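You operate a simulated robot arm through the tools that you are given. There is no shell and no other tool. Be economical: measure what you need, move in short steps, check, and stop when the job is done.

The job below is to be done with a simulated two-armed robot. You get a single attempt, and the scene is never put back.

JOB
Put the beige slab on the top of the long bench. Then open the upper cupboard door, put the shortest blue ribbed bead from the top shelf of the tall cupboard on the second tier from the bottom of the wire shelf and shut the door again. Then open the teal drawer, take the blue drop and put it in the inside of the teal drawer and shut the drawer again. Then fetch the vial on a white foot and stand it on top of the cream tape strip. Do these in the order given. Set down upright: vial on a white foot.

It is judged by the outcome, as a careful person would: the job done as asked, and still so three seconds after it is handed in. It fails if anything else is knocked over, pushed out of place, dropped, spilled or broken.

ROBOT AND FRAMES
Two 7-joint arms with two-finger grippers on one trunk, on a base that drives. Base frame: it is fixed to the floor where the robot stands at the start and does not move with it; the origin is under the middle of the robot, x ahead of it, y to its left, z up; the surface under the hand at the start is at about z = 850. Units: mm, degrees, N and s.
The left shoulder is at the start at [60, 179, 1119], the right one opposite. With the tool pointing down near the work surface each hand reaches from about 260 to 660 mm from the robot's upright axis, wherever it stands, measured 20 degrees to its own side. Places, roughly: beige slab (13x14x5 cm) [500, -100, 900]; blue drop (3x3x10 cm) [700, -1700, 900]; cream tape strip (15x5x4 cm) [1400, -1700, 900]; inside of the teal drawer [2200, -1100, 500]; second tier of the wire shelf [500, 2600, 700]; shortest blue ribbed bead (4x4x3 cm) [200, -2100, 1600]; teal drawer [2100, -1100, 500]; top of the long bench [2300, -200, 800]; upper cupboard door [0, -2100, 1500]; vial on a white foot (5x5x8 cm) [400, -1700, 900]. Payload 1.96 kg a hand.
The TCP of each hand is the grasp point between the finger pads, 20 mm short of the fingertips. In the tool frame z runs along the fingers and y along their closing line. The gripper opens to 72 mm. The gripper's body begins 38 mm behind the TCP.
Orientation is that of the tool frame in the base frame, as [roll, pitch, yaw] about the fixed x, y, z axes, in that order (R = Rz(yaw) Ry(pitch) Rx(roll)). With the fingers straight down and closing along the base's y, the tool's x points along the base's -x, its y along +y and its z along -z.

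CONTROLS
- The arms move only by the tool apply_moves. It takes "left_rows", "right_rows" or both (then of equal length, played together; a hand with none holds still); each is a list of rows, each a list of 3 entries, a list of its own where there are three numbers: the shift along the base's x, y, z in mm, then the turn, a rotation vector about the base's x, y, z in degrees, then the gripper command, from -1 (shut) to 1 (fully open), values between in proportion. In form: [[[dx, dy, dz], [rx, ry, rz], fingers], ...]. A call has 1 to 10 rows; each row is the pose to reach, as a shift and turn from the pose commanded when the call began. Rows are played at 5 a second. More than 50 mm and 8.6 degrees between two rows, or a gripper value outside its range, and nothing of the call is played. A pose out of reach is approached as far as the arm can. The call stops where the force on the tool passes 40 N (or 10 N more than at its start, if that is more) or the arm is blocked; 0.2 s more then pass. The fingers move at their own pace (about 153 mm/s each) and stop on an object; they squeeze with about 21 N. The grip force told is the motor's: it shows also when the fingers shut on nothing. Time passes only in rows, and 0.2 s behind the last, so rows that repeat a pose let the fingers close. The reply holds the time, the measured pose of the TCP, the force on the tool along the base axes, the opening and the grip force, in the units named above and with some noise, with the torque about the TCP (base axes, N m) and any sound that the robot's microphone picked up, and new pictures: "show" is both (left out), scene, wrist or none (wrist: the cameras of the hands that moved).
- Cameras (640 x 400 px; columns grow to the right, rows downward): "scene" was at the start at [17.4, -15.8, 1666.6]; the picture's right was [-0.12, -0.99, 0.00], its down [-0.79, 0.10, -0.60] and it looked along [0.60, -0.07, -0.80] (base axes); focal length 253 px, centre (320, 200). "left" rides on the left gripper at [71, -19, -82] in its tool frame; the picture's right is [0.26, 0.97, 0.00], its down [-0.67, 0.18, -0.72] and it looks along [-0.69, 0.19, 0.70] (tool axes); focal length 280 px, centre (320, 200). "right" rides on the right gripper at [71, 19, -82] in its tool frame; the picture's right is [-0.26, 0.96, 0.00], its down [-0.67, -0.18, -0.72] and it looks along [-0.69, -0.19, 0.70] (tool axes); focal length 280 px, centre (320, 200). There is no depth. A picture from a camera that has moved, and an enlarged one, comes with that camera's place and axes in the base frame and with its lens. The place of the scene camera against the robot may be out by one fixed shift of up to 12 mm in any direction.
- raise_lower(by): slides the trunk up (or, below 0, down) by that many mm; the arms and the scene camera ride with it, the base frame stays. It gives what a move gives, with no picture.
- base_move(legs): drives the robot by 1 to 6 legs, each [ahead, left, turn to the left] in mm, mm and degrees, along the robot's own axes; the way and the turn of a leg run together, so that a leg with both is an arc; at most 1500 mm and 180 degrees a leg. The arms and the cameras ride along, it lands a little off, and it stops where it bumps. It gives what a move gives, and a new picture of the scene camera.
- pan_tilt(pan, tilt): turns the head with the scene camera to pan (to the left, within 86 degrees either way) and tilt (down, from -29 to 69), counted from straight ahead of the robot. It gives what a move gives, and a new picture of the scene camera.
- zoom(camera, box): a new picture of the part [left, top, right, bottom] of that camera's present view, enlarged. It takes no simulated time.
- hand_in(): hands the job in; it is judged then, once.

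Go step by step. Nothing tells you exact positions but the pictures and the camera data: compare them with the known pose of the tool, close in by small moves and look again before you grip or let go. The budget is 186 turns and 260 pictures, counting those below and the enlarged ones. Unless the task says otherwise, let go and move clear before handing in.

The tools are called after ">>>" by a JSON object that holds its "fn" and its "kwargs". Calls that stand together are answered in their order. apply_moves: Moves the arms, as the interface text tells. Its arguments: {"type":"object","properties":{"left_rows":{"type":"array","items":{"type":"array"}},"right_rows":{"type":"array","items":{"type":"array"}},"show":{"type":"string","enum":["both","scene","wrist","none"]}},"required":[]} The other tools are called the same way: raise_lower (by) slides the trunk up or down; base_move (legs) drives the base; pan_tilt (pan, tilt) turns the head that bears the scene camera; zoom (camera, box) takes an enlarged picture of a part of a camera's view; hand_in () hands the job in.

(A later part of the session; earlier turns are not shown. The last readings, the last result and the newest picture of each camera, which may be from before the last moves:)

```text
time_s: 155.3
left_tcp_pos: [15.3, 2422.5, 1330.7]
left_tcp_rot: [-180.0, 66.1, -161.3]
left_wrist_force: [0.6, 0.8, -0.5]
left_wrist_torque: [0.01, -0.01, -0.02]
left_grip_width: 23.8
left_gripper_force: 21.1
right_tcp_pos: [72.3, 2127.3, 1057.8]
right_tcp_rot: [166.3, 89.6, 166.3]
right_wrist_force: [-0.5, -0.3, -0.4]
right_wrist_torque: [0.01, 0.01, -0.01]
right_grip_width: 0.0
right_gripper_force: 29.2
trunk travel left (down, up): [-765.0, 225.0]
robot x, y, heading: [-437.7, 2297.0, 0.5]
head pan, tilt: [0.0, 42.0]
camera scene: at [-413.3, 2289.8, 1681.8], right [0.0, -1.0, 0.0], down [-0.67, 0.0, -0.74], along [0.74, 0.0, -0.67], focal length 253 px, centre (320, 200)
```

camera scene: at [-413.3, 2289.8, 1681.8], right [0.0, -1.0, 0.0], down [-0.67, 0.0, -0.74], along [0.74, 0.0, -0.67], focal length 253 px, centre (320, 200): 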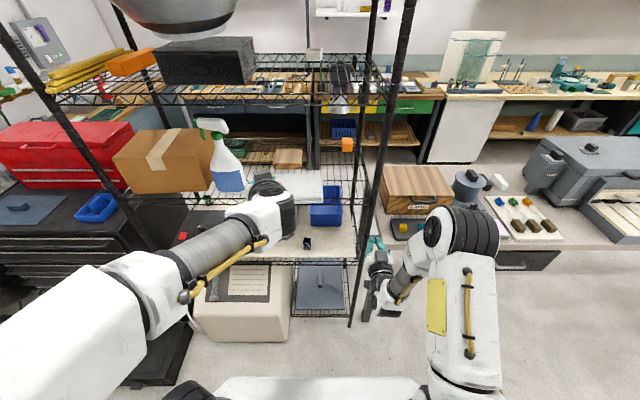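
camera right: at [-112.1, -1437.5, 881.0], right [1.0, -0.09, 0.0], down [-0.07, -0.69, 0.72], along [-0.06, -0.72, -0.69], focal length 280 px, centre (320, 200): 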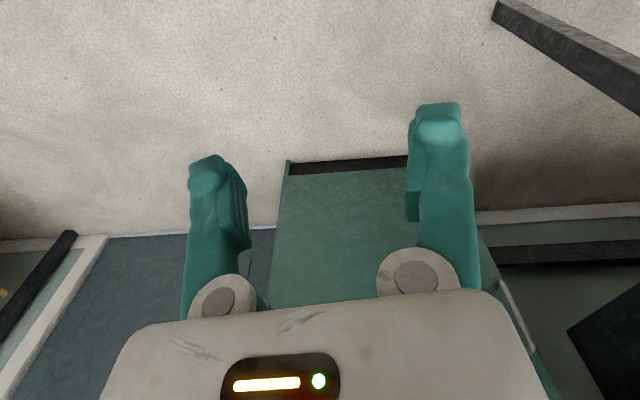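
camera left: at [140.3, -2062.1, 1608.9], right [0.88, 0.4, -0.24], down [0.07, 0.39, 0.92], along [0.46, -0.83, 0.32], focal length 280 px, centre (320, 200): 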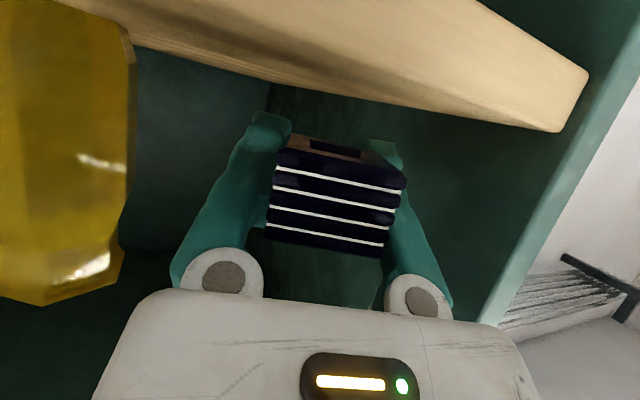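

I can see the tiers: second from bottom at z≈709 with its front edge at x≈245. I'll zoom on the free spot right of the small dark cube.

>>> {"fn": "zoom", "kwargs": {"camera": "scene", "box": [250, 170, 390, 330]}}

```text
2.50 times, centred on (320, 250) of scene
camera zoom: at [-413.3, 2289.8, 1681.8], right [0.0, -1.0, 0.0], down [-0.67, 0.0, -0.74], along [0.74, 0.0, -0.67], focal length 632 px, centre (320, 75)
```

zoom: 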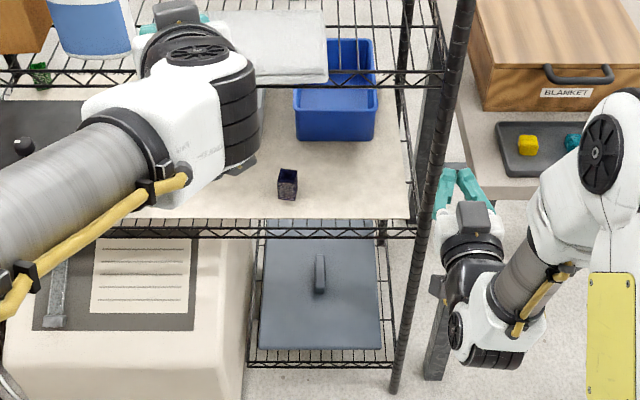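

The free spot on the second tier is near (285, 2220). I'll first fold the right hand down and back, and then lower the trunk.

>>> {"fn": "apply_moves", "kwargs": {"right_rows": [[[-15, 5, 10], [0, 8.5, 0], -1], [[-30, 10, 20], [0, 17, 0], -1], [[-45, 10, 30], [0, 25.5, 0], -1], [[-60, 10, 40], [0, 34, 0], -1], [[-75, 10, 50], [0, 42.5, 0], 0], [[-90, 10, 60], [0, 51, 0], 1], [[-110, 10, 65], [0, 59.5, 0], 1], [[-130, 5, 70], [0, 68, 0], 1], [[-150, 0, 75], [0, 76.5, 0], 1], [[-170, -10, 75], [0, 85, 0], 1]], "show": "none"}}

>>> {"fn": "raise_lower", "kwargs": {"by": -200}}

>>> {"fn": "base_move", "kwargs": {"legs": [[130, -60, 0]]}}

```text
time_s: 157.5
left_tcp_pos: [15.7, 2422.1, 1331.5]
left_tcp_rot: [-180.0, 66.0, -161.4]
left_wrist_force: [-0.6, -0.4, -0.5]
left_wrist_torque: [-0.02, -0.04, 0.01]
left_grip_width: 23.8
left_gripper_force: 20.6
right_tcp_pos: [-98.7, 2116.7, 1133.0]
right_tcp_rot: [179.9, 4.6, 179.9]
right_wrist_force: [0.8, 0.0, -0.2]
right_wrist_torque: [-0.03, -0.01, 0.02]
right_grip_width: 72.0
right_gripper_force: 0.1
right hand out of reach, approached as far as the arm can: row 6
trunk travel left (down, up): [-765.0, 225.0]
robot x, y, heading: [-442.8, 2295.3, 0.3]
head pan, tilt: [0.0, 42.0]
```

```text
time_s: 159.7
left_tcp_pos: [15.0, 2422.9, 1132.6]
left_tcp_rot: [-180.0, 66.2, -161.3]
left_wrist_force: [0.0, -0.2, -0.1]
left_wrist_torque: [0.01, 0.03, 0.04]
left_grip_width: 23.5
left_gripper_force: 20.9
right_tcp_pos: [-98.9, 2117.8, 932.1]
right_tcp_rot: [179.8, 4.7, 179.8]
right_wrist_force: [-0.3, 0.2, 0.3]
right_wrist_torque: [0.03, 0.0, 0.01]
right_grip_width: 71.8
right_gripper_force: 0.0
trunk travel left (down, up): [-565.0, 425.0]
robot x, y, heading: [-439.1, 2299.2, 0.2]
head pan, tilt: [0.0, 42.0]
```

```text
time_s: 161.1
left_tcp_pos: [147.3, 2362.2, 1131.0]
left_tcp_rot: [180.0, 66.0, -161.6]
left_wrist_force: [0.5, -0.7, -0.8]
left_wrist_torque: [0.03, -0.01, 0.03]
left_grip_width: 24.1
left_gripper_force: 21.2
right_tcp_pos: [30.4, 2057.2, 932.4]
right_tcp_rot: [179.9, 4.7, 179.8]
right_wrist_force: [-0.7, 0.6, 0.5]
right_wrist_torque: [0.03, 0.02, 0.0]
right_grip_width: 72.1
right_gripper_force: 0.0
trunk travel left (down, up): [-565.0, 425.0]
robot x, y, heading: [-307.8, 2237.6, -0.2]
head pan, tilt: [0.0, 42.0]
camera scene: at [-281.6, 2230.4, 1481.7], right [0.0, -1.0, 0.0], down [-0.67, 0.0, -0.74], along [0.74, 0.0, -0.67], focal length 253 px, centre (320, 200)
```

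scene: 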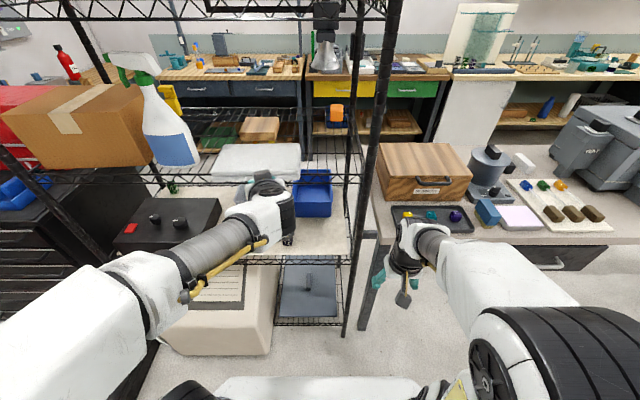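

>>> {"fn": "zoom", "kwargs": {"camera": "scene", "box": [240, 150, 390, 350]}}

```text
2.00 times, centred on (315, 250) of scene
camera zoom: at [-281.6, 2230.4, 1481.7], right [0.0, -1.0, 0.0], down [-0.67, 0.0, -0.74], along [0.74, 0.0, -0.67], focal length 506 px, centre (330, 100)
```

zoom: 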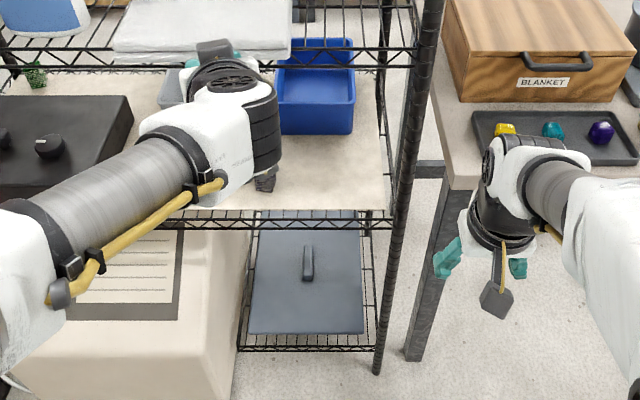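

Tier two's top is at about z = 735. I'll bring the bead down in front of the shelf, then in over the tier's front.

>>> {"fn": "apply_moves", "kwargs": {"left_rows": [[[-10, -14, -42], [0, 0, 0], -1], [[-15, -28, -84], [0, 0, 0], -1], [[-15, -45, -126], [0, 0, 0], -1], [[-10, -65, -168], [0, 0, 0], -1], [[0, -85, -205], [0, 0, 0], -1], [[20, -105, -240], [0, 0, 0], -1], [[50, -120, -270], [0, 0, 0], -1], [[80, -132, -295], [0, 0, 0], -1], [[110, -138, -310], [0, 0, 0], -1], [[110, -138, -310], [0, 0, 0], -1]], "show": "both"}}

```text
time_s: 163.2
left_tcp_pos: [256.2, 2224.5, 819.0]
left_tcp_rot: [179.9, 66.1, -161.4]
left_wrist_force: [-0.4, 0.7, -0.7]
left_wrist_torque: [0.02, -0.05, 0.04]
left_grip_width: 23.7
left_gripper_force: 21.0
right_tcp_pos: [29.9, 2057.8, 931.5]
right_tcp_rot: [179.9, 4.8, 179.8]
right_wrist_force: [-0.5, -0.2, 0.0]
right_wrist_torque: [-0.05, 0.05, -0.05]
right_grip_width: 71.8
right_gripper_force: 0.1
trunk travel left (down, up): [-565.0, 425.0]
robot x, y, heading: [-311.7, 2238.0, 0.1]
head pan, tilt: [0.0, 42.0]
camera scene: at [-283.4, 2231.0, 1481.8], right [0.0, -1.0, 0.0], down [-0.67, 0.0, -0.74], along [0.74, 0.0, -0.67], focal length 253 px, centre (320, 200)
camera left: at [164.4, 2173.0, 786.8], right [-0.41, 0.88, -0.24], down [-0.42, 0.05, 0.91], along [0.81, 0.47, 0.35], focal length 280 px, centre (320, 200)
```

scene: 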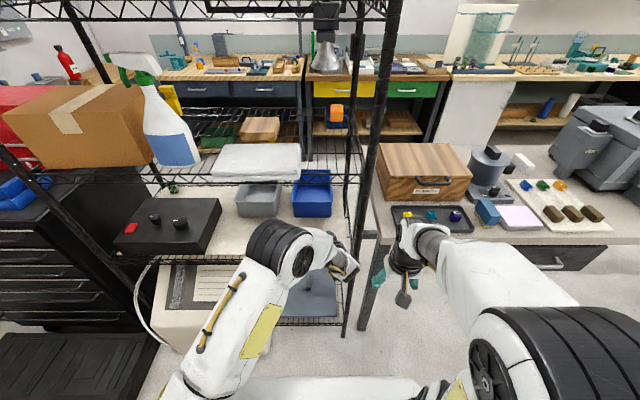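
left: 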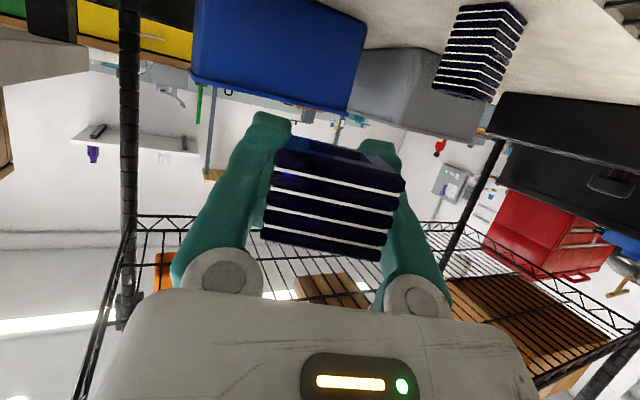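

The other ribbed bead on this tier stands well to the left, clear of my spot. I'll move in over the tier's front and lower further.

>>> {"fn": "apply_moves", "kwargs": {"left_rows": [[[22, -1, -15], [0, 0, 0], -1], [[44, -2, -32], [0, 0, 0], -1], [[44, -2, -40], [0, 0, 0], -1], [[44, -2, -40], [0, 0, 0], -1]], "show": "both"}}

>>> {"fn": "zoom", "kwargs": {"camera": "scene", "box": [270, 180, 390, 300]}}

```text
time_s: 164.2
left_tcp_pos: [301.2, 2221.5, 779.7]
left_tcp_rot: [180.0, 66.1, -161.5]
left_wrist_force: [0.1, 0.1, -0.3]
left_wrist_torque: [-0.01, -0.01, -0.02]
left_grip_width: 23.4
left_gripper_force: 21.0
right_tcp_pos: [30.4, 2058.3, 932.1]
right_tcp_rot: [179.9, 4.7, 179.8]
right_wrist_force: [-0.4, 0.1, 0.1]
right_wrist_torque: [-0.03, -0.02, -0.04]
right_grip_width: 71.8
right_gripper_force: 0.0
trunk travel left (down, up): [-565.0, 425.0]
robot x, y, heading: [-308.5, 2233.7, 0.2]
head pan, tilt: [0.0, 42.0]
camera scene: at [-282.7, 2231.0, 1481.8], right [0.0, -1.0, 0.0], down [-0.67, 0.0, -0.74], along [0.74, 0.0, -0.67], focal length 253 px, centre (320, 200)
camera left: at [209.1, 2170.7, 748.0], right [-0.41, 0.88, -0.24], down [-0.42, 0.05, 0.91], along [0.81, 0.47, 0.35], focal length 280 px, centre (320, 200)
```

scene: 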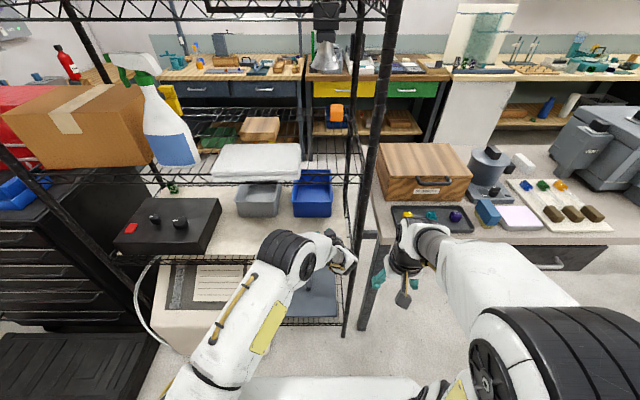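
left: 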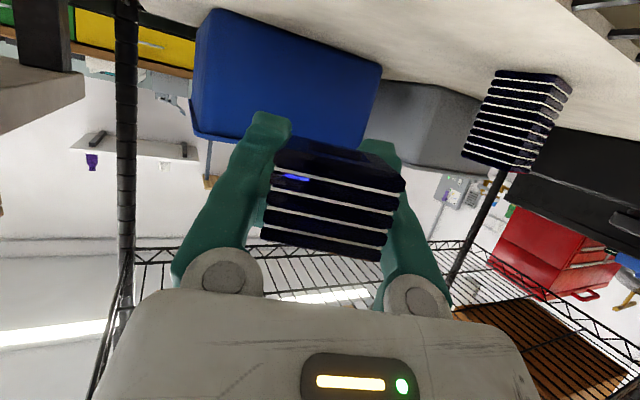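

```text
3.33 times, centred on (330, 240) of scene
camera zoom: at [-282.7, 2231.0, 1481.8], right [0.0, -1.0, 0.0], down [-0.67, 0.0, -0.74], along [0.74, 0.0, -0.67], focal length 843 px, centre (287, 67)
```

zoom: 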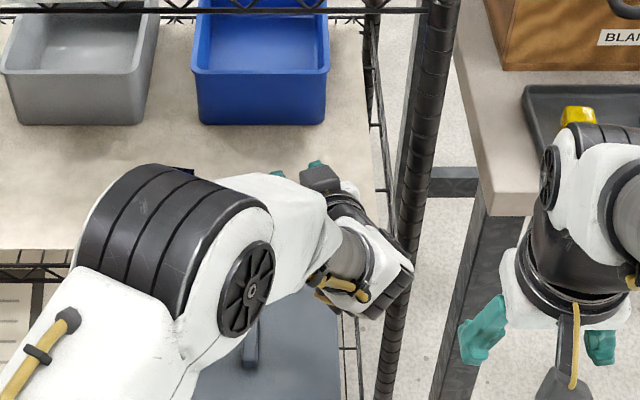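

The fingers are over the tier. I'll lower in small steps until contact.

>>> {"fn": "apply_moves", "kwargs": {"left_rows": [[[0, 0, -6], [0, 0, 0], -1], [[0, 0, -11], [0, 0, 0], -1], [[0, 0, -14], [0, 0, 0], -1], [[0, 0, -14], [0, 0, 0], -1]], "show": "wrist"}}

```text
time_s: 165.2
left_tcp_pos: [298.8, 2220.9, 766.9]
left_tcp_rot: [179.9, 66.1, -161.5]
left_wrist_force: [-0.9, 0.3, -1.0]
left_wrist_torque: [0.0, -0.03, -0.02]
left_grip_width: 23.7
left_gripper_force: 21.4
right_tcp_pos: [30.9, 2057.3, 930.9]
right_tcp_rot: [179.9, 4.7, 179.8]
right_wrist_force: [0.4, 0.0, 0.0]
right_wrist_torque: [-0.02, 0.02, -0.04]
right_grip_width: 72.2
right_gripper_force: 0.1
trunk travel left (down, up): [-565.0, 425.0]
robot x, y, heading: [-309.3, 2240.8, 0.0]
head pan, tilt: [0.0, 42.0]
camera left: at [207.9, 2170.5, 734.3], right [-0.41, 0.88, -0.24], down [-0.42, 0.05, 0.91], along [0.81, 0.47, 0.35], focal length 280 px, centre (320, 200)
```

left: 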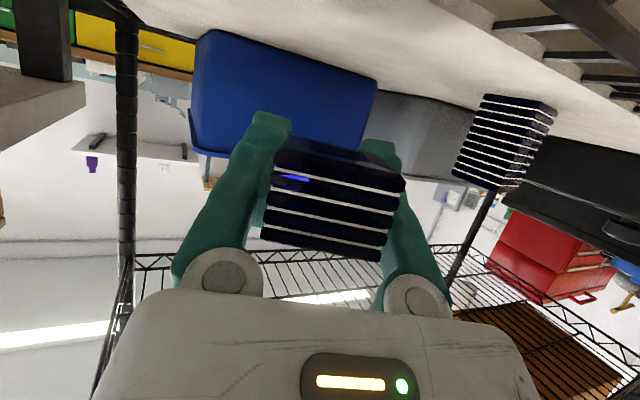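

>>> {"fn": "apply_moves", "kwargs": {"left_rows": [[[0, 0, -3], [0, 0, 0], -1], [[0, 0, -6], [0, 0, 0], -1], [[0, 0, -9], [0, 0, 0], -1], [[0, 0, -12], [0, 0, 0], -1]], "show": "wrist"}}

```text
time_s: 166.2
left_tcp_pos: [299.2, 2222.3, 754.4]
left_tcp_rot: [-179.9, 66.1, -161.5]
left_wrist_force: [0.5, 1.2, 0.0]
left_wrist_torque: [-0.01, 0.0, -0.04]
left_grip_width: 23.8
left_gripper_force: 21.3
right_tcp_pos: [30.9, 2057.0, 932.9]
right_tcp_rot: [179.9, 4.6, 179.8]
right_wrist_force: [-0.2, -0.3, 0.4]
right_wrist_torque: [-0.01, -0.04, -0.01]
right_grip_width: 71.9
right_gripper_force: 0.0
trunk travel left (down, up): [-565.0, 425.0]
robot x, y, heading: [-309.3, 2239.8, -0.2]
head pan, tilt: [0.0, 42.0]
camera left: at [208.0, 2170.9, 722.5], right [-0.41, 0.88, -0.24], down [-0.42, 0.05, 0.91], along [0.81, 0.47, 0.35], focal length 280 px, centre (320, 200)
```

left: 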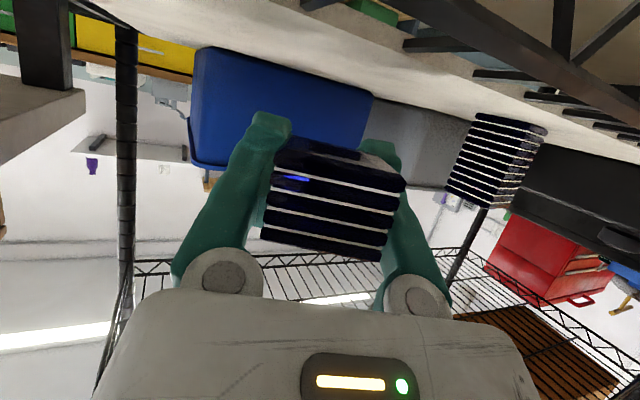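

>>> {"fn": "apply_moves", "kwargs": {"left_rows": [[[0, 0, -3], [0, 0, 0], -1], [[0, 0, -6], [0, 0, 0], -1], [[0, 0, -9], [0, 0, 0], -1], [[0, 0, -12], [0, 0, 0], -1]], "show": "wrist"}}

```text
time_s: 167.2
left_tcp_pos: [300.1, 2222.4, 742.1]
left_tcp_rot: [179.9, 66.1, -161.3]
left_wrist_force: [-0.4, 0.5, 0.5]
left_wrist_torque: [0.02, -0.02, 0.01]
left_grip_width: 23.7
left_gripper_force: 20.9
right_tcp_pos: [31.6, 2058.1, 931.6]
right_tcp_rot: [179.9, 4.7, 179.8]
right_wrist_force: [0.1, -0.3, 0.2]
right_wrist_torque: [-0.02, 0.02, 0.0]
right_grip_width: 72.1
right_gripper_force: 0.2
trunk travel left (down, up): [-565.0, 425.0]
robot x, y, heading: [-311.9, 2238.8, -0.1]
head pan, tilt: [0.0, 42.0]
camera left: at [208.6, 2171.5, 710.8], right [-0.41, 0.88, -0.24], down [-0.42, 0.05, 0.91], along [0.81, 0.47, 0.35], focal length 280 px, centre (320, 200)
```

left: 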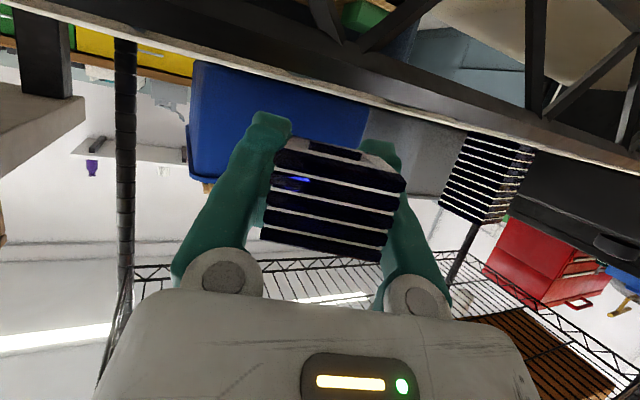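

The tier surface is at camera level, z≈711, so contact should come at TCP z≈732. I'll continue gently.

>>> {"fn": "apply_moves", "kwargs": {"left_rows": [[[0, 0, -3], [0, 0, 0], -1], [[0, 0, -6], [0, 0, 0], -1], [[0, 0, -8], [0, 0, 0], -1], [[0, 0, -10], [0, 0, 0], -1]], "show": "wrist"}}

```text
time_s: 168.2
left_tcp_pos: [300.4, 2222.4, 733.2]
left_tcp_rot: [-180.0, 66.2, -161.4]
left_wrist_force: [0.3, -0.2, -0.6]
left_wrist_torque: [0.01, -0.01, -0.03]
left_grip_width: 23.7
left_gripper_force: 21.0
right_tcp_pos: [31.1, 2058.0, 931.5]
right_tcp_rot: [179.9, 4.7, 179.7]
right_wrist_force: [0.1, 0.0, -0.4]
right_wrist_torque: [-0.04, 0.02, 0.01]
right_grip_width: 72.0
right_gripper_force: 0.1
trunk travel left (down, up): [-565.0, 425.0]
robot x, y, heading: [-314.3, 2237.6, 0.0]
head pan, tilt: [0.0, 42.0]
camera left: at [208.1, 2171.3, 700.9], right [-0.41, 0.88, -0.24], down [-0.42, 0.05, 0.91], along [0.81, 0.47, 0.35], focal length 280 px, centre (320, 200)
```

left: 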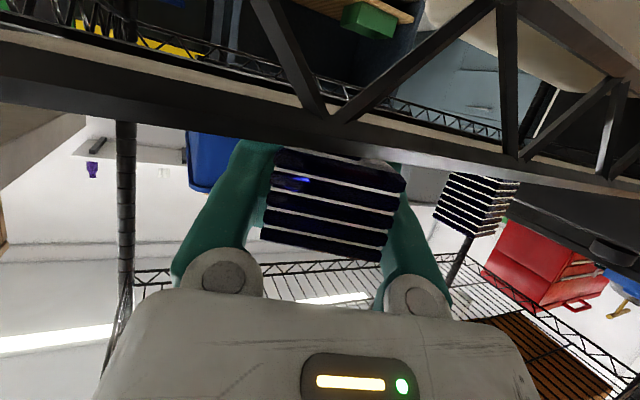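

>>> {"fn": "apply_moves", "kwargs": {"left_rows": [[[0, 0, -2], [0, 0, 0], -1], [[0, 0, -4], [0, 0, 0], -1], [[0, 0, -6], [0, 0, 0], -1]], "show": "wrist"}}

```text
time_s: 169.1
left_tcp_pos: [300.5, 2221.6, 728.9]
left_tcp_rot: [-180.0, 65.9, -161.5]
left_wrist_force: [0.7, 1.2, 4.4]
left_wrist_torque: [0.0, 0.18, -0.03]
left_grip_width: 23.6
left_gripper_force: 20.9
right_tcp_pos: [31.6, 2057.3, 933.0]
right_tcp_rot: [179.9, 4.7, 179.8]
right_wrist_force: [-0.8, -0.9, 0.0]
right_wrist_torque: [0.01, 0.02, 0.0]
right_grip_width: 72.0
right_gripper_force: 0.0
trunk travel left (down, up): [-565.0, 425.0]
robot x, y, heading: [-307.6, 2235.0, -0.0]
head pan, tilt: [0.0, 42.0]
camera left: at [208.4, 2171.3, 696.0], right [-0.41, 0.88, -0.24], down [-0.42, 0.05, 0.91], along [0.81, 0.47, 0.35], focal length 280 px, centre (320, 200)
```

left: 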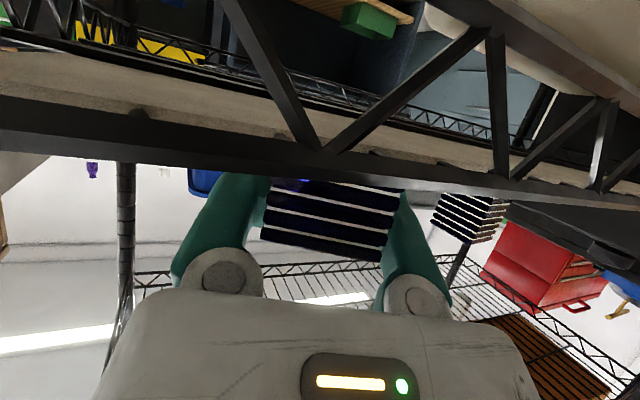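

Contact. I'll open and withdraw straight back along the hand's axis.

>>> {"fn": "apply_moves", "kwargs": {"left_rows": [[[0, 0, 0], [0, 0, 0], -0.2], [[0, 0, 0], [0, 0, 0], 0.4], [[0, 0, 0], [0, 0, 0], 0.8], [[0, 0, 1], [0, 0, 0], 0.8], [[-9, -3, 4], [0, 0, 0], 0.8], [[-22, -7, 10], [0, 0, 0], 0.8], [[-39, -12, 18], [0, 0, 0], 0.8], [[-60, -18, 28], [0, 0, 0], 0.8], [[-85, -26, 40], [0, 0, 0], 0.8]], "show": "both"}}

```text
time_s: 171.1
left_tcp_pos: [215.2, 2195.0, 766.9]
left_tcp_rot: [-180.0, 66.1, -161.4]
left_wrist_force: [-1.1, -0.3, 0.0]
left_wrist_torque: [0.02, 0.02, -0.01]
left_grip_width: 64.5
left_gripper_force: 0.1
right_tcp_pos: [30.4, 2057.8, 932.7]
right_tcp_rot: [179.9, 4.8, 179.8]
right_wrist_force: [-0.9, 0.2, 0.4]
right_wrist_torque: [-0.01, 0.04, -0.03]
right_grip_width: 72.0
right_gripper_force: 0.0
trunk travel left (down, up): [-565.0, 425.0]
robot x, y, heading: [-313.6, 2238.5, -0.1]
head pan, tilt: [0.0, 42.0]
camera scene: at [-283.6, 2230.7, 1481.8], right [0.0, -1.0, 0.0], down [-0.67, 0.0, -0.74], along [0.74, 0.0, -0.67], focal length 253 px, centre (320, 200)
camera left: at [123.0, 2143.9, 734.7], right [-0.41, 0.88, -0.24], down [-0.42, 0.05, 0.91], along [0.81, 0.47, 0.35], focal length 280 px, centre (320, 200)
```

scene: 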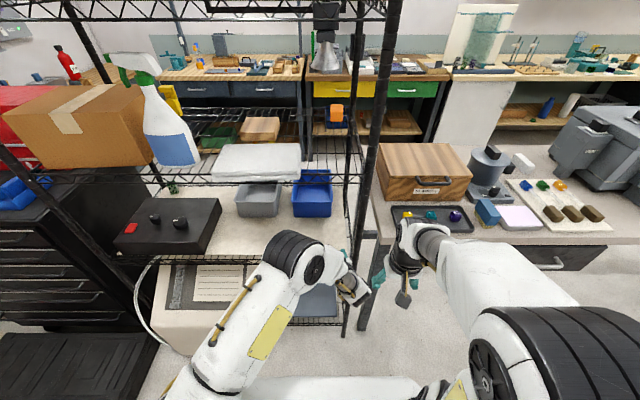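
left: 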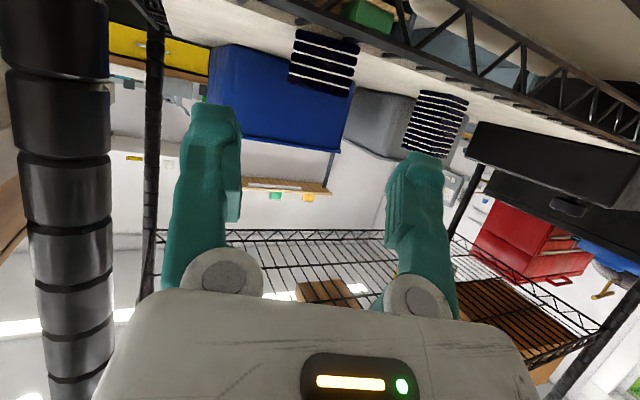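

The bead is standing on the second tier. I'll back off, raise the trunk and drive back towards the drawer side.

>>> {"fn": "base_move", "kwargs": {"legs": [[-170, 0, 0]]}}

>>> {"fn": "raise_lower", "kwargs": {"by": 200}}

>>> {"fn": "pan_tilt", "kwargs": {"pan": -10, "tilt": 45}}

```text
time_s: 172.5
left_tcp_pos: [43.6, 2196.4, 767.1]
left_tcp_rot: [-180.0, 66.2, -161.1]
left_wrist_force: [-0.5, -0.3, 0.1]
left_wrist_torque: [0.0, -0.05, -0.02]
left_grip_width: 64.9
left_gripper_force: 0.2
right_tcp_pos: [-140.9, 2059.1, 931.9]
right_tcp_rot: [179.9, 4.8, 179.9]
right_wrist_force: [0.3, 0.1, -0.7]
right_wrist_torque: [-0.01, -0.03, 0.01]
right_grip_width: 72.2
right_gripper_force: 0.0
trunk travel left (down, up): [-565.0, 425.0]
robot x, y, heading: [-483.6, 2234.8, 0.3]
head pan, tilt: [0.0, 42.0]
camera scene: at [-456.7, 2230.7, 1481.8], right [0.0, -1.0, 0.0], down [-0.67, 0.0, -0.74], along [0.74, 0.0, -0.67], focal length 253 px, centre (320, 200)
```

scene: 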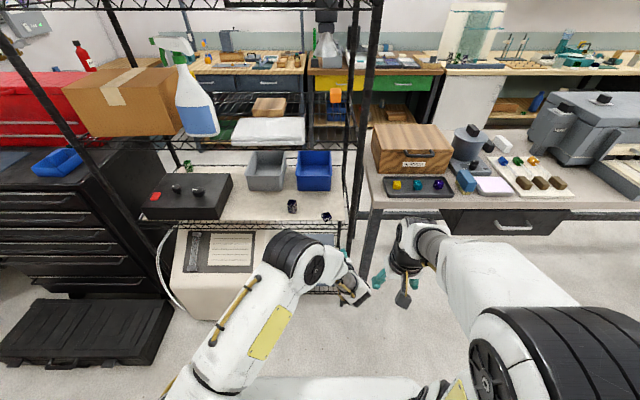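

```text
time_s: 174.7
left_tcp_pos: [44.4, 2197.0, 966.8]
left_tcp_rot: [-180.0, 66.0, -161.3]
left_wrist_force: [0.4, -0.3, -0.1]
left_wrist_torque: [0.02, -0.01, 0.0]
left_grip_width: 65.0
left_gripper_force: 0.1
right_tcp_pos: [-140.6, 2059.2, 1132.3]
right_tcp_rot: [180.0, 4.7, -179.9]
right_wrist_force: [1.0, 0.0, 0.2]
right_wrist_torque: [0.03, -0.03, 0.03]
right_grip_width: 72.0
right_gripper_force: 0.1
trunk travel left (down, up): [-765.0, 225.0]
robot x, y, heading: [-483.0, 2234.7, 0.3]
head pan, tilt: [0.0, 42.0]
```

```text
time_s: 175.4
left_tcp_pos: [42.9, 2197.6, 967.2]
left_tcp_rot: [180.0, 66.1, -161.2]
left_wrist_force: [0.4, -0.4, 0.7]
left_wrist_torque: [0.02, 0.02, 0.01]
left_grip_width: 64.6
left_gripper_force: 0.1
right_tcp_pos: [-140.7, 2058.6, 1131.6]
right_tcp_rot: [179.8, 4.7, -180.0]
right_wrist_force: [0.1, -1.0, 0.7]
right_wrist_torque: [0.02, 0.01, -0.02]
right_grip_width: 72.0
right_gripper_force: 0.0
trunk travel left (down, up): [-765.0, 225.0]
robot x, y, heading: [-481.1, 2237.0, 0.2]
head pan, tilt: [-10.0, 45.0]
camera scene: at [-458.7, 2216.6, 1677.5], right [-0.17, -0.99, 0.0], down [-0.7, 0.12, -0.71], along [0.7, -0.12, -0.71], focal length 253 px, centre (320, 200)
```

scene: 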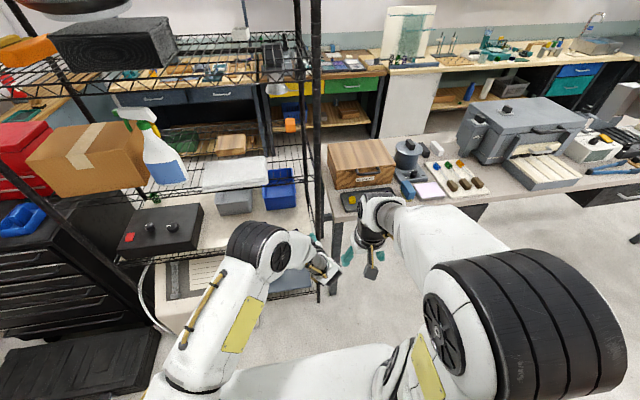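

The bead sits well on the tier. I'll fold the left hand into a pointing-down carry pose and drive back round the table.

>>> {"fn": "apply_moves", "kwargs": {"left_rows": [[[-14, 18, 20], [-2.55, 7.8, 0], 1], [[-28, 36, 40], [-5.1, 15.6, 0], 1], [[-42, 54, 60], [-7.65, 23.4, 0], 1], [[-56, 72, 80], [-10.2, 31.2, 0], 1], [[-70, 90, 100], [-12.75, 39, 0], 1], [[-84, 108, 120], [-15.3, 46.8, 0], 1], [[-98, 126, 140], [-17.85, 54.6, 0], 1], [[-110, 140, 160], [-20.4, 62.4, 0], 1]], "show": "none"}}

>>> {"fn": "base_move", "kwargs": {"legs": [[0, -1500, 0], [0, -1500, 0], [80, -170, 0], [1500, 0, 0]]}}

>>> {"fn": "pan_tilt", "kwargs": {"pan": -80, "tilt": 45}}

```text
time_s: 177.2
left_tcp_pos: [-66.3, 2338.6, 1127.0]
left_tcp_rot: [179.5, 0.3, -161.6]
left_wrist_force: [-0.6, 0.4, 0.1]
left_wrist_torque: [0.0, -0.02, 0.0]
left_grip_width: 72.1
left_gripper_force: 0.1
right_tcp_pos: [-141.0, 2061.5, 1132.3]
right_tcp_rot: [179.9, 4.8, -180.0]
right_wrist_force: [-0.2, 0.1, -0.5]
right_wrist_torque: [-0.04, -0.01, 0.0]
right_grip_width: 71.9
right_gripper_force: 0.0
trunk travel left (down, up): [-765.0, 225.0]
robot x, y, heading: [-486.8, 2237.8, 0.2]
head pan, tilt: [-10.0, 45.0]
```

```text
time_s: 200.2
left_tcp_pos: [1517.0, -942.1, 1127.7]
left_tcp_rot: [179.4, 0.4, -163.6]
left_wrist_force: [0.0, 0.3, 0.9]
left_wrist_torque: [0.01, 0.01, -0.03]
left_grip_width: 71.9
left_gripper_force: 0.0
right_tcp_pos: [1432.4, -1216.7, 1133.0]
right_tcp_rot: [179.8, 4.7, 178.0]
right_wrist_force: [0.4, -0.1, -0.7]
right_wrist_torque: [0.01, 0.0, 0.0]
right_grip_width: 72.1
right_gripper_force: 0.0
trunk travel left (down, up): [-765.0, 225.0]
robot x, y, heading: [1100.0, -1028.1, -1.9]
head pan, tilt: [-10.0, 45.0]
camera scene: at [1121.4, -1048.4, 1677.4], right [-0.21, -0.98, 0.0], down [-0.69, 0.15, -0.71], along [0.69, -0.15, -0.71], focal length 253 px, centre (320, 200)
```

scene: 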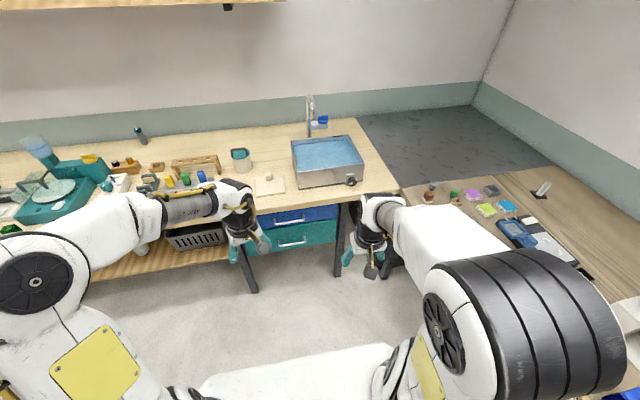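

```text
time_s: 201.6
left_tcp_pos: [1517.8, -941.9, 1128.4]
left_tcp_rot: [179.4, 0.5, -163.7]
left_wrist_force: [-0.7, 0.5, -0.1]
left_wrist_torque: [0.02, 0.02, -0.02]
left_grip_width: 72.1
left_gripper_force: 0.0
right_tcp_pos: [1433.7, -1218.3, 1131.9]
right_tcp_rot: [179.9, 4.7, 177.9]
right_wrist_force: [0.4, 0.5, 0.6]
right_wrist_torque: [0.02, 0.02, 0.01]
right_grip_width: 72.0
right_gripper_force: 0.1
trunk travel left (down, up): [-765.0, 225.0]
robot x, y, heading: [1098.7, -1026.7, -1.6]
head pan, tilt: [-80.0, 45.0]
camera scene: at [1053.5, -1112.2, 1677.5], right [-0.99, -0.14, 0.0], down [-0.1, 0.7, -0.71], along [0.1, -0.7, -0.71], focal length 253 px, centre (320, 200)
```

scene: 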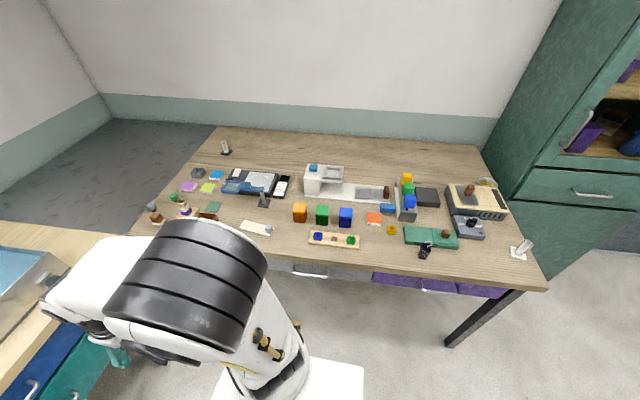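

I can see the right-hand bench. I'll zoom on the drop, the tape strip and the vial.

>>> {"fn": "zoom", "kwargs": {"camera": "scene", "box": [380, 200, 480, 280]}}

>>> {"fn": "zoom", "kwargs": {"camera": "scene", "box": [220, 190, 320, 270]}}

>>> {"fn": "zoom", "kwargs": {"camera": "scene", "box": [460, 210, 560, 290]}}

```text
5.00 times, centred on (430, 240) of scene
camera zoom: at [1053.5, -1112.2, 1677.5], right [-0.99, -0.14, 0.0], down [-0.1, 0.7, -0.71], along [0.1, -0.7, -0.71], focal length 1264 px, centre (-230, 0)
```

zoom: 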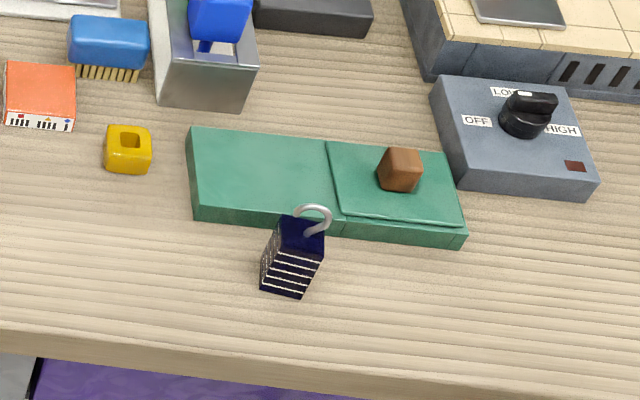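

```text
5.00 times, centred on (270, 230) of scene
camera zoom: at [1053.5, -1112.2, 1677.5], right [-0.99, -0.14, 0.0], down [-0.1, 0.7, -0.71], along [0.1, -0.7, -0.71], focal length 1264 px, centre (570, 50)
```

zoom: 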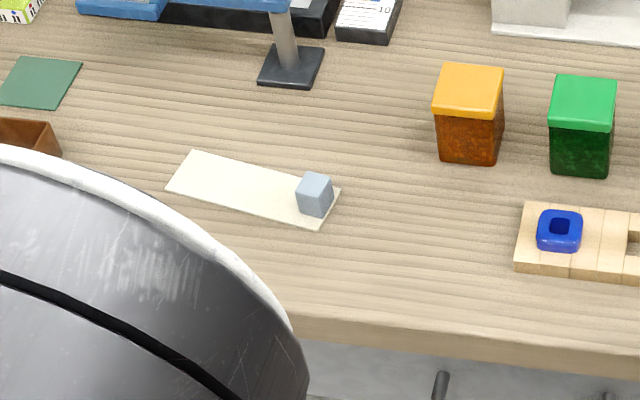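

```text
5.00 times, centred on (510, 250) of scene
camera zoom: at [1053.5, -1112.2, 1677.5], right [-0.99, -0.14, 0.0], down [-0.1, 0.7, -0.71], along [0.1, -0.7, -0.71], focal length 1264 px, centre (-630, -50)
```

zoom: 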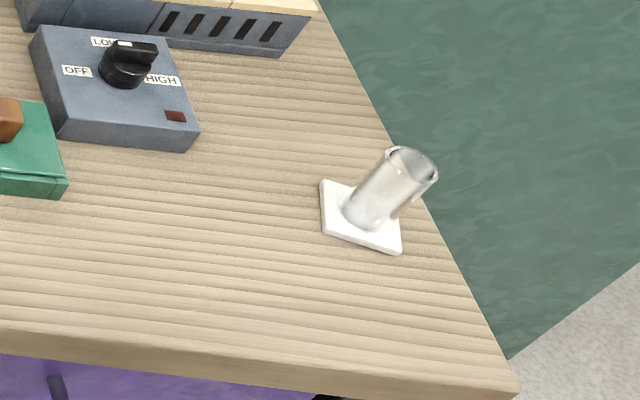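

The drop is the blue ribbed block with a hook, near (745, -1678). The drawer comes first, so I'll drive in front of it and lower the trunk.

>>> {"fn": "base_move", "kwargs": {"legs": [[190, 100, 1.6]]}}

>>> {"fn": "raise_lower", "kwargs": {"by": -480}}

>>> {"fn": "pan_tilt", "kwargs": {"pan": -5, "tilt": 35}}

```text
time_s: 203.3
left_tcp_pos: [1706.4, -839.1, 1126.9]
left_tcp_rot: [179.4, 0.4, -162.5]
left_wrist_force: [-0.4, 0.8, -0.2]
left_wrist_torque: [0.01, 0.02, 0.01]
left_grip_width: 71.8
left_gripper_force: 0.0
right_tcp_pos: [1628.1, -1115.7, 1132.7]
right_tcp_rot: [179.9, 4.8, 179.1]
right_wrist_force: [-0.1, 0.2, 0.1]
right_wrist_torque: [-0.03, 0.03, -0.01]
right_grip_width: 72.2
right_gripper_force: 0.1
trunk travel left (down, up): [-765.0, 225.0]
robot x, y, heading: [1288.0, -931.9, -0.8]
head pan, tilt: [-80.0, 45.0]
camera scene: at [1245.4, -1018.7, 1677.4], right [-0.99, -0.16, 0.0], down [-0.11, 0.7, -0.71], along [0.11, -0.7, -0.71], focal length 253 px, centre (320, 200)
```

scene: 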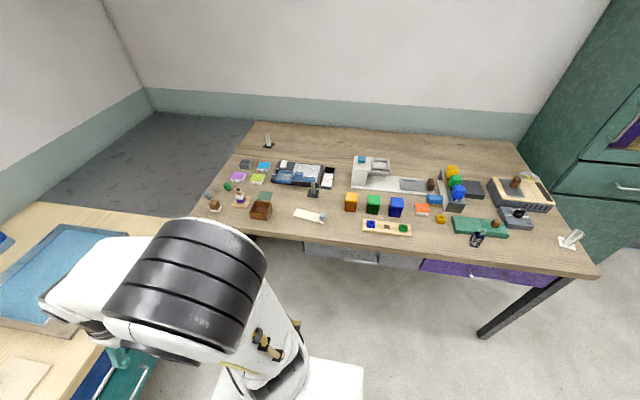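

```text
refused: -480 is not a number from -400 to 400
```

```text
time_s: 204.8
left_tcp_pos: [1705.9, -837.3, 1127.2]
left_tcp_rot: [179.4, 0.4, -162.5]
left_wrist_force: [-0.3, 0.5, 0.4]
left_wrist_torque: [-0.02, 0.03, -0.01]
left_grip_width: 72.0
left_gripper_force: 0.0
right_tcp_pos: [1627.7, -1115.7, 1132.8]
right_tcp_rot: [179.9, 4.7, 179.1]
right_wrist_force: [-0.2, 1.0, 0.1]
right_wrist_torque: [0.02, 0.01, -0.01]
right_grip_width: 72.0
right_gripper_force: 0.1
trunk travel left (down, up): [-765.0, 225.0]
robot x, y, heading: [1288.6, -929.5, -0.6]
head pan, tilt: [-5.0, 35.0]
camera scene: at [1319.9, -947.1, 1692.3], right [-0.1, -1.0, 0.0], down [-0.57, 0.06, -0.82], along [0.82, -0.08, -0.57], focal length 253 px, centre (320, 200)
```

scene: 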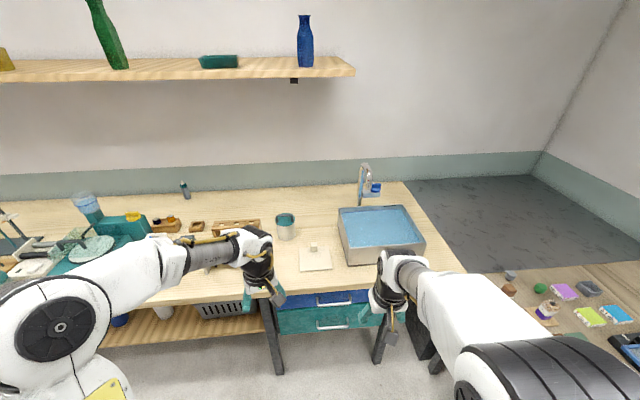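

>>> {"fn": "raise_lower", "kwargs": {"by": -400}}

>>> {"fn": "pan_tilt", "kwargs": {"pan": -15, "tilt": 40}}

```text
time_s: 208.6
left_tcp_pos: [1705.2, -838.0, 727.2]
left_tcp_rot: [179.4, 0.4, -162.6]
left_wrist_force: [0.1, 0.2, 0.6]
left_wrist_torque: [-0.02, -0.01, 0.01]
left_grip_width: 72.0
left_gripper_force: 0.0
right_tcp_pos: [1628.5, -1116.3, 732.1]
right_tcp_rot: [179.9, 4.6, 179.2]
right_wrist_force: [-0.3, 0.2, -0.9]
right_wrist_torque: [0.0, -0.03, -0.01]
right_grip_width: 71.9
right_gripper_force: 0.0
trunk travel left (down, up): [-365.0, 625.0]
robot x, y, heading: [1286.2, -929.8, -0.8]
head pan, tilt: [-5.0, 35.0]
```

```text
time_s: 209.3
left_tcp_pos: [1706.4, -838.1, 726.6]
left_tcp_rot: [179.3, 0.3, -162.5]
left_wrist_force: [0.7, -0.1, -0.5]
left_wrist_torque: [-0.01, 0.03, -0.03]
left_grip_width: 72.2
left_gripper_force: 0.0
right_tcp_pos: [1627.3, -1115.9, 731.5]
right_tcp_rot: [179.8, 4.7, 179.1]
right_wrist_force: [-0.2, -0.2, 0.2]
right_wrist_torque: [0.0, 0.0, 0.0]
right_grip_width: 72.0
right_gripper_force: 0.1
trunk travel left (down, up): [-365.0, 625.0]
robot x, y, heading: [1285.8, -932.1, -0.7]
head pan, tilt: [-15.0, 40.0]
camera scene: at [1314.4, -961.1, 1284.7], right [-0.27, -0.96, 0.0], down [-0.62, 0.17, -0.77], along [0.74, -0.21, -0.64], focal length 253 px, centre (320, 200)
```

scene: 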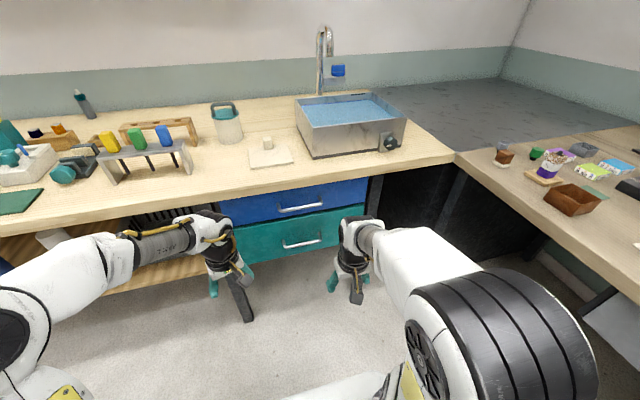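

>>> {"fn": "zoom", "kwargs": {"camera": "scene", "box": [210, 170, 380, 290]}}

```text
3.33 times, centred on (295, 230) of scene
camera zoom: at [1314.4, -961.1, 1284.7], right [-0.27, -0.96, 0.0], down [-0.62, 0.17, -0.77], along [0.74, -0.21, -0.64], focal length 843 px, centre (403, 100)
```

zoom: 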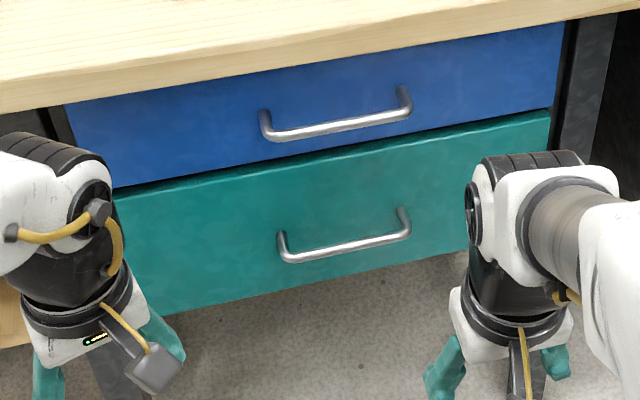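

I'll raise the right hand's pitch to point forward at drawer height.

>>> {"fn": "apply_moves", "kwargs": {"right_rows": [[[10, 3, -17], [0, -8.5, 0], 1], [[20, 6, -34], [0, -17, 0], 1], [[30, 9, -51], [0, -25.5, 0], 1], [[40, 12, -68], [0, -34, 0], 1], [[50, 15, -85], [0, -42.5, 0], 1], [[60, 18, -102], [0, -51, 0], 1], [[70, 21, -119], [0, -59.5, 0], 1], [[80, 24, -136], [0, -68, 0], 1], [[90, 27, -153], [0, -76.5, 0], 1], [[100, 30, -170], [0, -85, 0], 1]], "show": "wrist"}}

```text
time_s: 211.5
left_tcp_pos: [1706.1, -839.3, 727.4]
left_tcp_rot: [179.3, 0.3, -162.5]
left_wrist_force: [-0.4, -0.4, 0.8]
left_wrist_torque: [-0.01, 0.0, 0.01]
left_grip_width: 72.1
left_gripper_force: 0.0
right_tcp_pos: [1727.5, -1086.3, 562.3]
right_tcp_rot: [102.6, 89.1, 102.7]
right_wrist_force: [-1.2, 0.7, 0.2]
right_wrist_torque: [0.02, 0.0, -0.04]
right_grip_width: 72.1
right_gripper_force: 0.1
right hand out of reach, approached as far as the arm can: row 3, 4, 5, 6, 7
trunk travel left (down, up): [-365.0, 625.0]
robot x, y, heading: [1291.8, -931.5, -0.6]
head pan, tilt: [-15.0, 40.0]
camera right: at [1644.3, -1066.9, 493.0], right [0.0, 0.96, 0.28], down [-0.71, -0.19, 0.67], along [0.7, -0.2, 0.69], focal length 280 px, centre (320, 200)
```

right: 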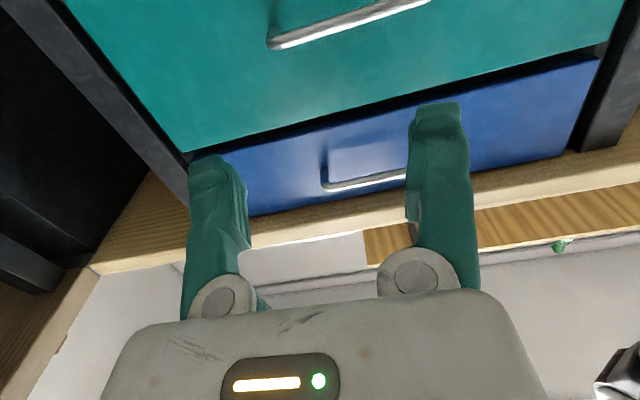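

>>> {"fn": "apply_moves", "kwargs": {"right_rows": [[[0, 0, 0], [8.5, 0, 0], 1], [[0, 0, 0], [17, 0, 0], 1], [[0, 0, 0], [25.5, 0, 0], 1], [[0, 0, 0], [34, 0, 0], 1], [[0, 0, 0], [42.5, 0, 0], 1], [[0, 0, 0], [51, 0, 0], 1], [[0, 0, 0], [59.5, 0, 0], 1], [[0, 0, 0], [68, 0, 0], 1], [[0, 0, 0], [76.5, 0, 0], 1], [[0, 0, 0], [85, 0, 0], 1]], "show": "wrist"}}

```text
time_s: 213.7
left_tcp_pos: [1706.8, -837.8, 727.8]
left_tcp_rot: [179.5, 0.4, -162.5]
left_wrist_force: [-0.2, -0.3, -0.1]
left_wrist_torque: [0.04, -0.02, 0.01]
left_grip_width: 71.9
left_gripper_force: 0.1
right_tcp_pos: [1726.4, -1086.0, 562.0]
right_tcp_rot: [90.0, 4.0, 90.3]
right_wrist_force: [-0.6, 0.0, 0.5]
right_wrist_torque: [0.0, -0.01, 0.03]
right_grip_width: 72.1
right_gripper_force: 0.0
trunk travel left (down, up): [-365.0, 625.0]
robot x, y, heading: [1286.4, -930.3, -0.4]
head pan, tilt: [-15.0, 40.0]
camera right: at [1644.1, -1015.0, 577.2], right [0.0, -0.19, 0.98], down [-0.71, -0.69, -0.14], along [0.7, -0.7, -0.14], focal length 280 px, centre (320, 200)
```

right: 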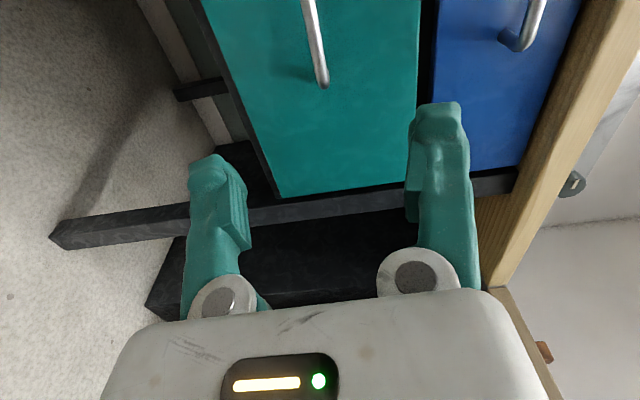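

Triangulation puts the teal handle bar at x≈1918, z≈557, with its right end at y≈-1129. I'll approach it with the fingers above and below.

>>> {"fn": "apply_moves", "kwargs": {"right_rows": [[[40, 2, -1], [2, 0, 0], 1], [[80, 4, -3], [4, 0, 0], 1], [[120, 6, -5], [4, 0, 0], 1], [[145, 6, -5], [4, 0, 0], 1], [[145, 6, -5], [4, 0, 0], 1]], "show": "wrist"}}

```text
time_s: 214.9
left_tcp_pos: [1706.1, -837.8, 726.2]
left_tcp_rot: [179.4, 0.4, -162.5]
left_wrist_force: [-0.5, 0.0, 0.0]
left_wrist_torque: [0.0, 0.05, 0.0]
left_grip_width: 72.1
left_gripper_force: 0.0
right_tcp_pos: [1871.7, -1080.3, 556.4]
right_tcp_rot: [90.1, 0.1, 90.3]
right_wrist_force: [0.4, 0.7, -0.5]
right_wrist_torque: [0.01, 0.0, 0.03]
right_grip_width: 72.1
right_gripper_force: 0.0
trunk travel left (down, up): [-365.0, 625.0]
robot x, y, heading: [1291.0, -932.7, -1.0]
head pan, tilt: [-15.0, 40.0]
camera right: at [1788.5, -1009.2, 576.7], right [0.0, -0.26, 0.97], down [-0.71, -0.68, -0.18], along [0.7, -0.69, -0.19], focal length 280 px, centre (320, 200)
```

right: 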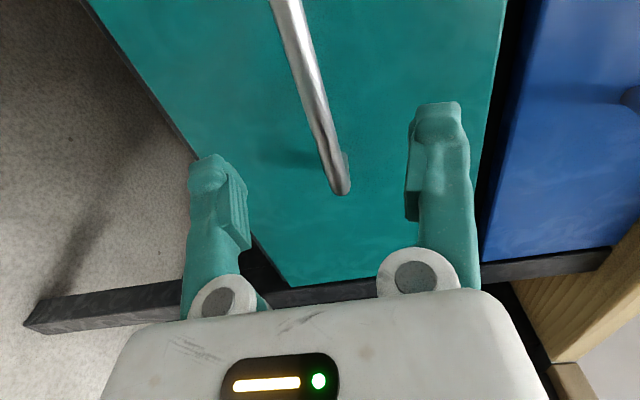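

>>> {"fn": "apply_moves", "kwargs": {"right_rows": [[[25, 2, 1], [0, 0, 0], 1], [[44, 4, 1], [0, 0, 0], 1], [[46, 4, 1], [0, 0, 0], 0], [[46, 4, 1], [0, 0, 0], -1], [[46, 4, 1], [0, 0, 0], -1]], "show": "wrist"}}

```text
time_s: 216.1
left_tcp_pos: [1706.9, -838.7, 726.1]
left_tcp_rot: [179.3, 0.3, -162.4]
left_wrist_force: [0.5, 0.8, -0.1]
left_wrist_torque: [-0.01, -0.01, 0.0]
left_grip_width: 71.9
left_gripper_force: 0.1
right_tcp_pos: [1918.2, -1077.4, 557.0]
right_tcp_rot: [90.0, 0.1, 90.3]
right_wrist_force: [0.4, 0.6, -6.5]
right_wrist_torque: [0.03, 0.01, -0.02]
right_grip_width: 6.1
right_gripper_force: 31.1
trunk travel left (down, up): [-365.0, 625.0]
robot x, y, heading: [1289.3, -929.0, -0.8]
head pan, tilt: [-15.0, 40.0]
camera right: at [1834.7, -1006.2, 577.5], right [0.0, -0.26, 0.97], down [-0.71, -0.68, -0.18], along [0.7, -0.69, -0.19], focal length 280 px, centre (320, 200)
```

right: 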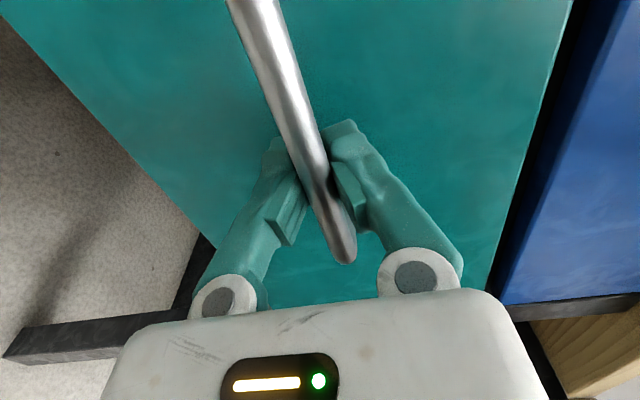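

Gripped. I'll pull the drawer out gently.

>>> {"fn": "apply_moves", "kwargs": {"right_rows": [[[-12, 0, 0], [0, 0, 0], -1], [[-30, 0, 0], [0, 0, 0], -1], [[-50, 0, 0], [0, 0, 0], -1], [[-70, 0, 0], [0, 0, 0], -1], [[-90, 0, 0], [0, 0, 0], -1], [[-110, 0, 0], [0, 0, 0], -1], [[-130, 0, 0], [0, 0, 0], -1], [[-150, 0, 0], [0, 0, 0], -1], [[-170, 0, 0], [0, 0, 0], -1], [[-190, 0, 0], [0, 0, 0], -1]], "show": "scene"}}

```text
time_s: 218.3
left_tcp_pos: [1707.2, -839.5, 726.8]
left_tcp_rot: [179.3, 0.5, -162.5]
left_wrist_force: [-1.1, 0.3, -0.1]
left_wrist_torque: [0.03, 0.03, -0.01]
left_grip_width: 71.8
left_gripper_force: 0.0
right_tcp_pos: [1729.5, -1076.7, 557.5]
right_tcp_rot: [89.9, 0.1, 90.3]
right_wrist_force: [-0.7, -6.2, -17.0]
right_wrist_torque: [0.09, -0.05, -0.31]
right_grip_width: 5.8
right_gripper_force: 30.9
trunk travel left (down, up): [-365.0, 625.0]
robot x, y, heading: [1288.4, -934.7, -0.7]
head pan, tilt: [-15.0, 40.0]
camera scene: at [1315.9, -962.3, 1284.6], right [-0.27, -0.96, 0.0], down [-0.62, 0.17, -0.77], along [0.74, -0.21, -0.64], focal length 253 px, centre (320, 200)
```

scene: 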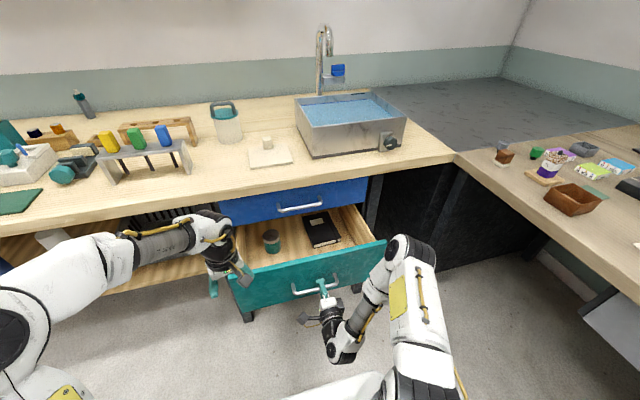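

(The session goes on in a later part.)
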